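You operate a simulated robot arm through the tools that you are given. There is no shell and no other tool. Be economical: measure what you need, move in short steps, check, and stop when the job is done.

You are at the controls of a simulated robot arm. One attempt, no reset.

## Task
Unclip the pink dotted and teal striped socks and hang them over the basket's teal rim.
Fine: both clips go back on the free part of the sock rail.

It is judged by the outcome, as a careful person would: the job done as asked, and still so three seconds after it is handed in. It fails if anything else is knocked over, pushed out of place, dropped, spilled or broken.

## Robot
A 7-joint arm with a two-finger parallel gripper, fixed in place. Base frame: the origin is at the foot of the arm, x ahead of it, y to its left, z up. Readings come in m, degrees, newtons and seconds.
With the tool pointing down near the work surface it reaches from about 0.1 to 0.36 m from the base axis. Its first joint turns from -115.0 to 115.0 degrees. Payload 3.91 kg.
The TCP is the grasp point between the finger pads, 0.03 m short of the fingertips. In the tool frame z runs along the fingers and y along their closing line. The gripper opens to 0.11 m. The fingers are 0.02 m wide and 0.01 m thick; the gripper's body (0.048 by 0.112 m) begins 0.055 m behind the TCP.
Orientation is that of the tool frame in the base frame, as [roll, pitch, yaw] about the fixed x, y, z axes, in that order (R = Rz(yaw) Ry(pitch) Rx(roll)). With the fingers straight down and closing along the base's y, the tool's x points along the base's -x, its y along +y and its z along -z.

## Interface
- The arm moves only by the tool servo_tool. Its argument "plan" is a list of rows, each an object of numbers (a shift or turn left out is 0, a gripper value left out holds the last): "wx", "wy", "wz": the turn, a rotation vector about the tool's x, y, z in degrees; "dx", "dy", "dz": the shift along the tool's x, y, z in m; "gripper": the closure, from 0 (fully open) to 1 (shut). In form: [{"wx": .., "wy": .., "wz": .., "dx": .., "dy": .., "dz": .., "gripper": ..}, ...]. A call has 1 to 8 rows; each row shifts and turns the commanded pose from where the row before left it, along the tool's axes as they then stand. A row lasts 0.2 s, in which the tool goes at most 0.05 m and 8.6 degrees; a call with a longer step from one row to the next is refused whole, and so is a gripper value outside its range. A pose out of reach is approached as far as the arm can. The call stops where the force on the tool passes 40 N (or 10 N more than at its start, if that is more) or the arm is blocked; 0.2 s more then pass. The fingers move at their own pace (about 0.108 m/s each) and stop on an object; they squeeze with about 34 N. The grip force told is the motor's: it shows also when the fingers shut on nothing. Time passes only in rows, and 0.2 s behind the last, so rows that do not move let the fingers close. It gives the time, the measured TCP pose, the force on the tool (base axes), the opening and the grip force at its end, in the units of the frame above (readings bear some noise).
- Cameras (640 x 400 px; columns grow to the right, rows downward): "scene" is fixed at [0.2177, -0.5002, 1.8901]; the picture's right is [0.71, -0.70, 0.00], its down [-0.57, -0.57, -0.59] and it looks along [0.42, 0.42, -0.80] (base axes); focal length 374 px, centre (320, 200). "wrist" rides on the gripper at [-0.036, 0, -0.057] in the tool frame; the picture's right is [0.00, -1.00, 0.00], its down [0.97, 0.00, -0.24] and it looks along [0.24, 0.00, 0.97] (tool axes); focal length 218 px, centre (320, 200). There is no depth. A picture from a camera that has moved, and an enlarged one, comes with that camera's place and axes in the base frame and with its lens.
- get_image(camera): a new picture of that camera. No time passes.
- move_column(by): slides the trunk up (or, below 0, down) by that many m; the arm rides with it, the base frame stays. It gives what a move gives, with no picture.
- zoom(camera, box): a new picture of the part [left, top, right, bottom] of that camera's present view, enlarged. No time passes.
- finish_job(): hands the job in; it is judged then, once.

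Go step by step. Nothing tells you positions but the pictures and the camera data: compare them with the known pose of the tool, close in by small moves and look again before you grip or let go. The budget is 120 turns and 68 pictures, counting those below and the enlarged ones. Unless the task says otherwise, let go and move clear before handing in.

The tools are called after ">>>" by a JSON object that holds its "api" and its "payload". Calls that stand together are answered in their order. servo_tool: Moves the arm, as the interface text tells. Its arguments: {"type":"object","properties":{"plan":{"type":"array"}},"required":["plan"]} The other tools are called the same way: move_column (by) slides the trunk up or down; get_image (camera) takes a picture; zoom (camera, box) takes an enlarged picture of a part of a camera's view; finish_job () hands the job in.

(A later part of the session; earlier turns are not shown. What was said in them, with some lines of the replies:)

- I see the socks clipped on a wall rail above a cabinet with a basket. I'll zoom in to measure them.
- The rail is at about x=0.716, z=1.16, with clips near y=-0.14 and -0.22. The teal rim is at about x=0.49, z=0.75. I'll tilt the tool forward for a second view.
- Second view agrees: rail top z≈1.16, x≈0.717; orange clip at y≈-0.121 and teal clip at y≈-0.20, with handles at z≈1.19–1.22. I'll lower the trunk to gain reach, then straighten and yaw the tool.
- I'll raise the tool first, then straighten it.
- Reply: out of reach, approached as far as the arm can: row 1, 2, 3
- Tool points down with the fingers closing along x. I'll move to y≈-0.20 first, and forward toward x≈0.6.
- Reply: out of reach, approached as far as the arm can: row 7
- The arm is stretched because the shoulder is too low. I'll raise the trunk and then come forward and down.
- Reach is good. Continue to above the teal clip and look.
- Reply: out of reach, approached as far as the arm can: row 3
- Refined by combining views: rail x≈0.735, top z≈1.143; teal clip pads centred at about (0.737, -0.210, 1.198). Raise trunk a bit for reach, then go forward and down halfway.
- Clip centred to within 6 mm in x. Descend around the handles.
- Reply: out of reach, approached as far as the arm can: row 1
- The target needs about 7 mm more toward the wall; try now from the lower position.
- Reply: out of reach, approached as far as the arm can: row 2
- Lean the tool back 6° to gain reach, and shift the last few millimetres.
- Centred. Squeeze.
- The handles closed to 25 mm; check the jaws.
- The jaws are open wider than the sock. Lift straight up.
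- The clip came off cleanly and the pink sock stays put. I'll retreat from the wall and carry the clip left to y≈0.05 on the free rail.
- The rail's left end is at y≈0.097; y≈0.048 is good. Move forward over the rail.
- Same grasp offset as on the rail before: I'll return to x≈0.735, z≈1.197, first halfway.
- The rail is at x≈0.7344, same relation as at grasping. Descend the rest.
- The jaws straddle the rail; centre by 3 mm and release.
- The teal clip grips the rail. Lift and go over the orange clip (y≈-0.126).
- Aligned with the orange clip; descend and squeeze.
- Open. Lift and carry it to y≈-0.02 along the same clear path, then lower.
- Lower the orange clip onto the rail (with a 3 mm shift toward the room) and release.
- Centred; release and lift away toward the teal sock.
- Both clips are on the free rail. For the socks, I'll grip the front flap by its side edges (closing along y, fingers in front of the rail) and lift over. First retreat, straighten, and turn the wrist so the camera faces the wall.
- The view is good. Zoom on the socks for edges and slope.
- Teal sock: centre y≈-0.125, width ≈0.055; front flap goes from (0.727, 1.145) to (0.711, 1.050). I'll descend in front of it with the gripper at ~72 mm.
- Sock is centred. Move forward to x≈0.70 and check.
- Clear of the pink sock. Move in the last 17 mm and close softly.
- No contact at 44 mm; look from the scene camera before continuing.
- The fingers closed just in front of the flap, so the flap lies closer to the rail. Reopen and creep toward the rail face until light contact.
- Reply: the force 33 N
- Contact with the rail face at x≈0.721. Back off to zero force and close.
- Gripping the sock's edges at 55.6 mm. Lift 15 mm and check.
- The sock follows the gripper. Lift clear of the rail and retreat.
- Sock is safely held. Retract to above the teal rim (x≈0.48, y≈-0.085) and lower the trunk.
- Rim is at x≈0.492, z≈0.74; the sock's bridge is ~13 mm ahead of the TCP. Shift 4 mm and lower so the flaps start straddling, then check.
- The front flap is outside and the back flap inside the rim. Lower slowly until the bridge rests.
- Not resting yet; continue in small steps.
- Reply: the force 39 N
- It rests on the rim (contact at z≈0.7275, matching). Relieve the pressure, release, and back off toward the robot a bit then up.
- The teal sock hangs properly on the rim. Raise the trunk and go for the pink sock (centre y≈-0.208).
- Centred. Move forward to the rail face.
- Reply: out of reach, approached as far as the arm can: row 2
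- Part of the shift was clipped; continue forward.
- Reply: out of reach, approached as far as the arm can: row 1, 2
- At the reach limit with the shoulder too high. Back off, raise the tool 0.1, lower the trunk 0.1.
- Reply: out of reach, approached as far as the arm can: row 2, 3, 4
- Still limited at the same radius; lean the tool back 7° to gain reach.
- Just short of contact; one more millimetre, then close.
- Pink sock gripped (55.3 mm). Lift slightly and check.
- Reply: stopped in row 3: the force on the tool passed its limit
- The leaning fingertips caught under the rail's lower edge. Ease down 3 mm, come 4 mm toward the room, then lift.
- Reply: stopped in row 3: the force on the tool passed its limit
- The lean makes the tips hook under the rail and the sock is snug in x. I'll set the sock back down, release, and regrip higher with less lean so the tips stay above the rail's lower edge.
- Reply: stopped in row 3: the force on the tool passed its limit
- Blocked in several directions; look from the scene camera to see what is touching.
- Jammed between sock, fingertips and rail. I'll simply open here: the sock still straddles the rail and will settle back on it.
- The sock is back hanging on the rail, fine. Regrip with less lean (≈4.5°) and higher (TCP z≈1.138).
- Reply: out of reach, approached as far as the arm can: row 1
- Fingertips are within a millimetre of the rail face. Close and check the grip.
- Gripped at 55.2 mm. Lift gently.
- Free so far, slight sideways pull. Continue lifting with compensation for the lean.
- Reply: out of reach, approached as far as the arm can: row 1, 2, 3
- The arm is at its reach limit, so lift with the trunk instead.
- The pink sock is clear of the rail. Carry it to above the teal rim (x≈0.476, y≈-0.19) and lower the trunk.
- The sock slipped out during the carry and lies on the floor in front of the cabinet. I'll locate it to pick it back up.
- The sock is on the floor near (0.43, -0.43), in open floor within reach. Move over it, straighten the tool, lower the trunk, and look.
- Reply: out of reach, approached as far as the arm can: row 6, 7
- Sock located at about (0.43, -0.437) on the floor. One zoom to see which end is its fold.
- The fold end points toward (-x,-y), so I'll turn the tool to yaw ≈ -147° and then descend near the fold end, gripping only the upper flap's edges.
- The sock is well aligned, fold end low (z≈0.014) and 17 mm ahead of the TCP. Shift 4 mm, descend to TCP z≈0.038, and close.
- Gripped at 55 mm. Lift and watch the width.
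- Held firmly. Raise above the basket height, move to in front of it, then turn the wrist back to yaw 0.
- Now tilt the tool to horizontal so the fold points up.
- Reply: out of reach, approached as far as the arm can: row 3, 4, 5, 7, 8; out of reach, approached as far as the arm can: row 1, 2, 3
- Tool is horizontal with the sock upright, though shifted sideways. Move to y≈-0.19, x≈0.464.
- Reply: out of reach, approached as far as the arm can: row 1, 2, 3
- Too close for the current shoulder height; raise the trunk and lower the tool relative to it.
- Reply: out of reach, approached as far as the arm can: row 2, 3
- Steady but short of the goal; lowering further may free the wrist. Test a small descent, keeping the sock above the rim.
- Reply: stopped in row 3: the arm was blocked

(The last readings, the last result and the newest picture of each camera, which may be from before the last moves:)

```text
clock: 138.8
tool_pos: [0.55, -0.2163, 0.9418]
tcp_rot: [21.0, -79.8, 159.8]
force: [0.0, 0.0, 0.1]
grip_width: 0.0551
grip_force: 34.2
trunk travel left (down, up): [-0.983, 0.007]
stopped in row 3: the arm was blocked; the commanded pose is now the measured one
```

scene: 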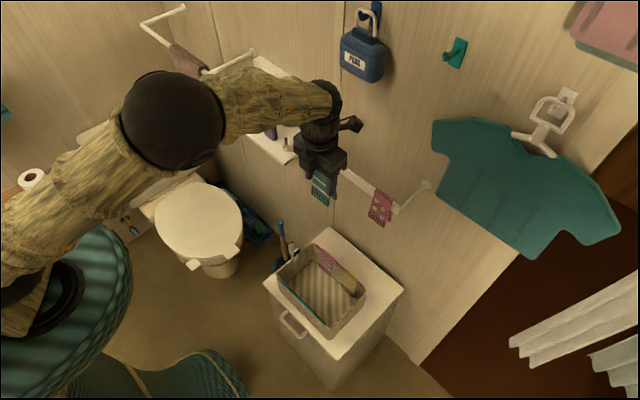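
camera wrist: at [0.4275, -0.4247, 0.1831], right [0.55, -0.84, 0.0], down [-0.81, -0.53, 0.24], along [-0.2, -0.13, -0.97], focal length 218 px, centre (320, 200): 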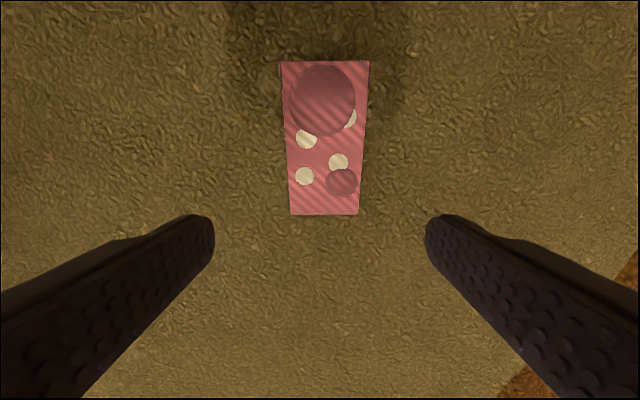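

Blocked; lower is worse. Try the opposite: tool up relative to a lower shoulder.

>>> {"api": "servo_tool", "payload": {"plan": [{"dx": 0.04}, {"dx": 0.04}, {"dx": 0.04}, {"dx": 0.04}, {"dx": 0.04}, {"dx": 0.04}, {"dx": 0.03}, {}]}}

>>> {"api": "move_column", "payload": {"by": -0.25}}

```text
clock: 140.6
tool_pos: [0.562, -0.2255, 1.1936]
tcp_rot: [20.7, -80.3, 159.9]
force: [0.2, 0.3, -0.8]
grip_width: 0.0552
grip_force: 34.1
out of reach, approached as far as the arm can: row 2, 3, 4, 5, 6
trunk travel left (down, up): [-0.983, 0.007]
```

```text
clock: 143.2
tool_pos: [0.5611, -0.224, 0.9447]
tcp_rot: [20.7, -80.4, 160.0]
force: [0.6, 1.2, -0.4]
grip_width: 0.055
grip_force: 33.9
trunk travel left (down, up): [-0.733, 0.257]
```

>>> {"api": "servo_tool", "payload": {"plan": [{"wy": -5, "wz": 3.3}, {"dz": -0.02}, {"dz": -0.02}, {"dz": -0.02}, {"dz": -0.02}, {}]}}

```text
clock: 144.6
tool_pos: [0.5139, -0.2437, 0.9465]
tcp_rot: [0.1, -86.3, -179.3]
force: [0.5, -0.2, -0.3]
grip_width: 0.0552
grip_force: 33.6
out of reach, approached as far as the arm can: row 3, 4, 5
trunk travel left (down, up): [-0.733, 0.257]
```

>>> {"api": "servo_tool", "payload": {"plan": [{"dx": 0.04}, {"dx": 0.04}, {"dx": 0.04}, {"dx": 0.04}, {"dx": 0.04}, {}]}}

>>> {"api": "move_column", "payload": {"by": -0.2}}

>>> {"api": "servo_tool", "payload": {"plan": [{"dz": -0.02}, {"dz": -0.02}, {"dz": -0.02}, {"dy": -0.02}, {"dy": -0.02}, {}]}}

```text
clock: 145.9
tool_pos: [0.4997, -0.2447, 1.1463]
tcp_rot: [1.4, -85.9, 179.4]
force: [-0.6, -0.4, -1.0]
grip_width: 0.0548
grip_force: 33.8
trunk travel left (down, up): [-0.733, 0.257]
```

```text
clock: 148.1
tool_pos: [0.5002, -0.2437, 0.9448]
tcp_rot: [1.8, -86.0, 179.0]
force: [0.0, -0.4, -0.6]
grip_width: 0.0554
grip_force: 34.3
trunk travel left (down, up): [-0.533, 0.457]
```

```text
clock: 149.5
tool_pos: [0.4473, -0.2109, 0.9395]
tcp_rot: [1.8, -86.0, 179.1]
force: [-0.7, -0.2, -0.9]
grip_width: 0.0553
grip_force: 34.1
out of reach, approached as far as the arm can: row 5
trunk travel left (down, up): [-0.533, 0.457]
```

Now reachable. Shift to x≈0.4655 so the fold is over the rim, then lower with the trunk.

>>> {"api": "servo_tool", "payload": {"plan": [{"dz": 0.009}, {"dz": 0.009}, {}, {}]}}

>>> {"api": "move_column", "payload": {"by": -0.06}}

```text
clock: 150.5
tool_pos: [0.4646, -0.2115, 0.9411]
tcp_rot: [1.9, -86.0, 178.9]
force: [-1.7, 0.1, -0.8]
grip_width: 0.055
grip_force: 33.9
trunk travel left (down, up): [-0.533, 0.457]
```

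```text
clock: 151.5
tool_pos: [0.4651, -0.2123, 0.8831]
tcp_rot: [1.8, -86.0, 179.0]
force: [-1.3, 0.7, -0.4]
grip_width: 0.0551
grip_force: 34.0
trunk travel left (down, up): [-0.473, 0.517]
```

>>> {"api": "move_column", "payload": {"by": -0.035}}

>>> {"api": "move_column", "payload": {"by": -0.025}}

>>> {"api": "zoom", "payload": {"camera": "scene", "box": [260, 230, 380, 330]}}

```text
clock: 152.3
tool_pos: [0.4637, -0.212, 0.8479]
tcp_rot: [2.0, -86.0, 179.0]
force: [0.0, -0.7, -0.7]
grip_width: 0.0549
grip_force: 33.6
trunk travel left (down, up): [-0.438, 0.552]
```

```text
clock: 153.0
tool_pos: [0.4645, -0.2112, 0.8226]
tcp_rot: [1.7, -86.0, 179.0]
force: [-0.4, 0.1, 0.6]
grip_width: 0.0549
grip_force: 34.0
trunk travel left (down, up): [-0.413, 0.577]
```

```text
4.00 times, centred on (320, 280) of scene
camera zoom: at [0.2177, -0.5002, 1.8901], right [0.71, -0.7, 0.0], down [-0.57, -0.57, -0.59], along [0.42, 0.42, -0.8], focal length 1494 px, centre (320, -120)
```

zoom: 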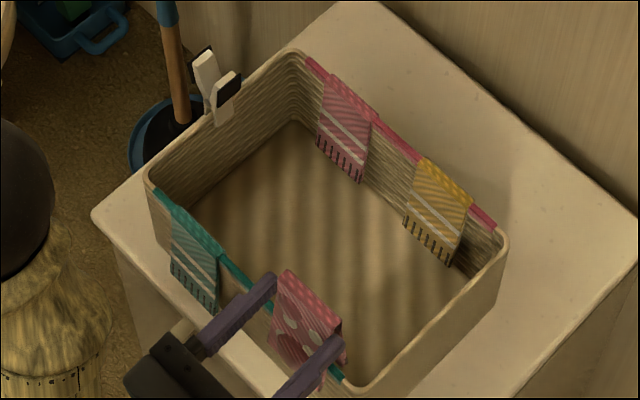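

The pink sock is upright, fold up, centred over the rim beside the teal sock with its flaps straddling. Keep lowering carefully.

>>> {"api": "move_column", "payload": {"by": -0.035}}

>>> {"api": "move_column", "payload": {"by": -0.015}}

```text
clock: 153.8
tool_pos: [0.465, -0.2114, 0.7867]
tcp_rot: [1.9, -86.0, 179.0]
force: [-0.4, 0.7, -0.7]
grip_width: 0.0551
grip_force: 33.2
trunk travel left (down, up): [-0.378, 0.612]
```

```text
clock: 154.4
tool_pos: [0.4648, -0.2112, 0.772]
tcp_rot: [1.8, -86.0, 179.1]
force: [-0.3, 0.7, 0.0]
grip_width: 0.0552
grip_force: 34.0
trunk travel left (down, up): [-0.363, 0.627]
```

>>> {"api": "move_column", "payload": {"by": -0.008}}

>>> {"api": "move_column", "payload": {"by": -0.005}}

```text
clock: 155.0
tool_pos: [0.4647, -0.2122, 0.7633]
tcp_rot: [1.7, -86.0, 179.1]
force: [-2.0, -0.5, -0.5]
grip_width: 0.0552
grip_force: 34.2
trunk travel left (down, up): [-0.355, 0.635]
```

```text
clock: 155.6
tool_pos: [0.4651, -0.2123, 0.7591]
tcp_rot: [1.7, -86.0, 179.2]
force: [-2.2, -1.4, 0.2]
grip_width: 0.0549
grip_force: 33.9
trunk travel left (down, up): [-0.35, 0.64]
```

>>> {"api": "move_column", "payload": {"by": -0.005}}

>>> {"api": "move_column", "payload": {"by": -0.005}}

```text
clock: 156.1
tool_pos: [0.4643, -0.211, 0.757]
tcp_rot: [3.3, -85.5, 177.6]
force: [3.4, -2.6, 25.5]
grip_width: 0.0549
grip_force: 33.8
trunk travel left (down, up): [-0.345, 0.645]
```

```text
clock: 156.5
tool_pos: [0.4646, -0.2118, 0.7563]
tcp_rot: [4.2, -84.8, 176.9]
force: [0.8, 1.2, 16.5]
grip_width: 0.055
grip_force: 34.3
trunk travel left (down, up): [-0.342, 0.648]
stopped: the force on the tool passed its limit (the readings are from after the stop); the commanded pose is now the measured one
```

The fingertips now rest on the rim, with the fold just ~2 cm above it and both flaps straddling. Back off 4 mm to unload, then open.

>>> {"api": "move_column", "payload": {"by": 0.004}}

>>> {"api": "servo_tool", "payload": {"plan": [{"gripper": 0.45}, {"gripper": 0.3}, {}, {}, {}]}}

>>> {"api": "servo_tool", "payload": {"plan": [{"dz": -0.01}, {"dz": -0.015}, {"dz": -0.02}, {"dz": -0.02}, {}]}}

```text
clock: 157.0
tool_pos: [0.4653, -0.2122, 0.7571]
tcp_rot: [3.1, -85.4, 177.7]
force: [0.1, 1.1, 1.5]
grip_width: 0.055
grip_force: 34.0
trunk travel left (down, up): [-0.346, 0.644]
```

```text
clock: 158.2
tool_pos: [0.4645, -0.2118, 0.7596]
tcp_rot: [3.3, -85.1, 177.6]
force: [0.4, 0.1, 0.5]
grip_width: 0.077
grip_force: 0.1
trunk travel left (down, up): [-0.346, 0.644]
```

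```text
clock: 159.4
tool_pos: [0.4146, -0.233, 0.7502]
tcp_rot: [3.3, -85.3, 177.6]
force: [0.0, 0.2, -0.8]
grip_width: 0.0769
grip_force: 0.1
out of reach, approached as far as the arm can: row 2, 3, 4
trunk travel left (down, up): [-0.346, 0.644]
```

Released and backed out with no contact forces. Rise clear of the basket.

>>> {"api": "move_column", "payload": {"by": 0.2}}

```text
clock: 161.6
tool_pos: [0.4155, -0.2334, 0.9503]
tcp_rot: [3.3, -85.2, 177.6]
force: [-0.1, 0.3, -0.7]
grip_width: 0.0769
grip_force: 0.0
trunk travel left (down, up): [-0.546, 0.444]
```

The arm is clear of the basket and both clips are on the rail. The teal sock is on the rim, and the pink one was released astride it. I have no pictures left to check it again, so I'm handing in now.

>>> {"api": "finish_job", "payload": {}}

```text
The job is handed in.
```

I unclipped both socks and put both clips back on the free part of the rail. The teal striped sock is hanging on the teal rim.

I dropped the pink dotted sock on the floor while carrying it. I picked it up and let go about 2 cm above the rim, with one flap on each side. I had no pictures left, so I couldn't check that the pink sock settled properly.
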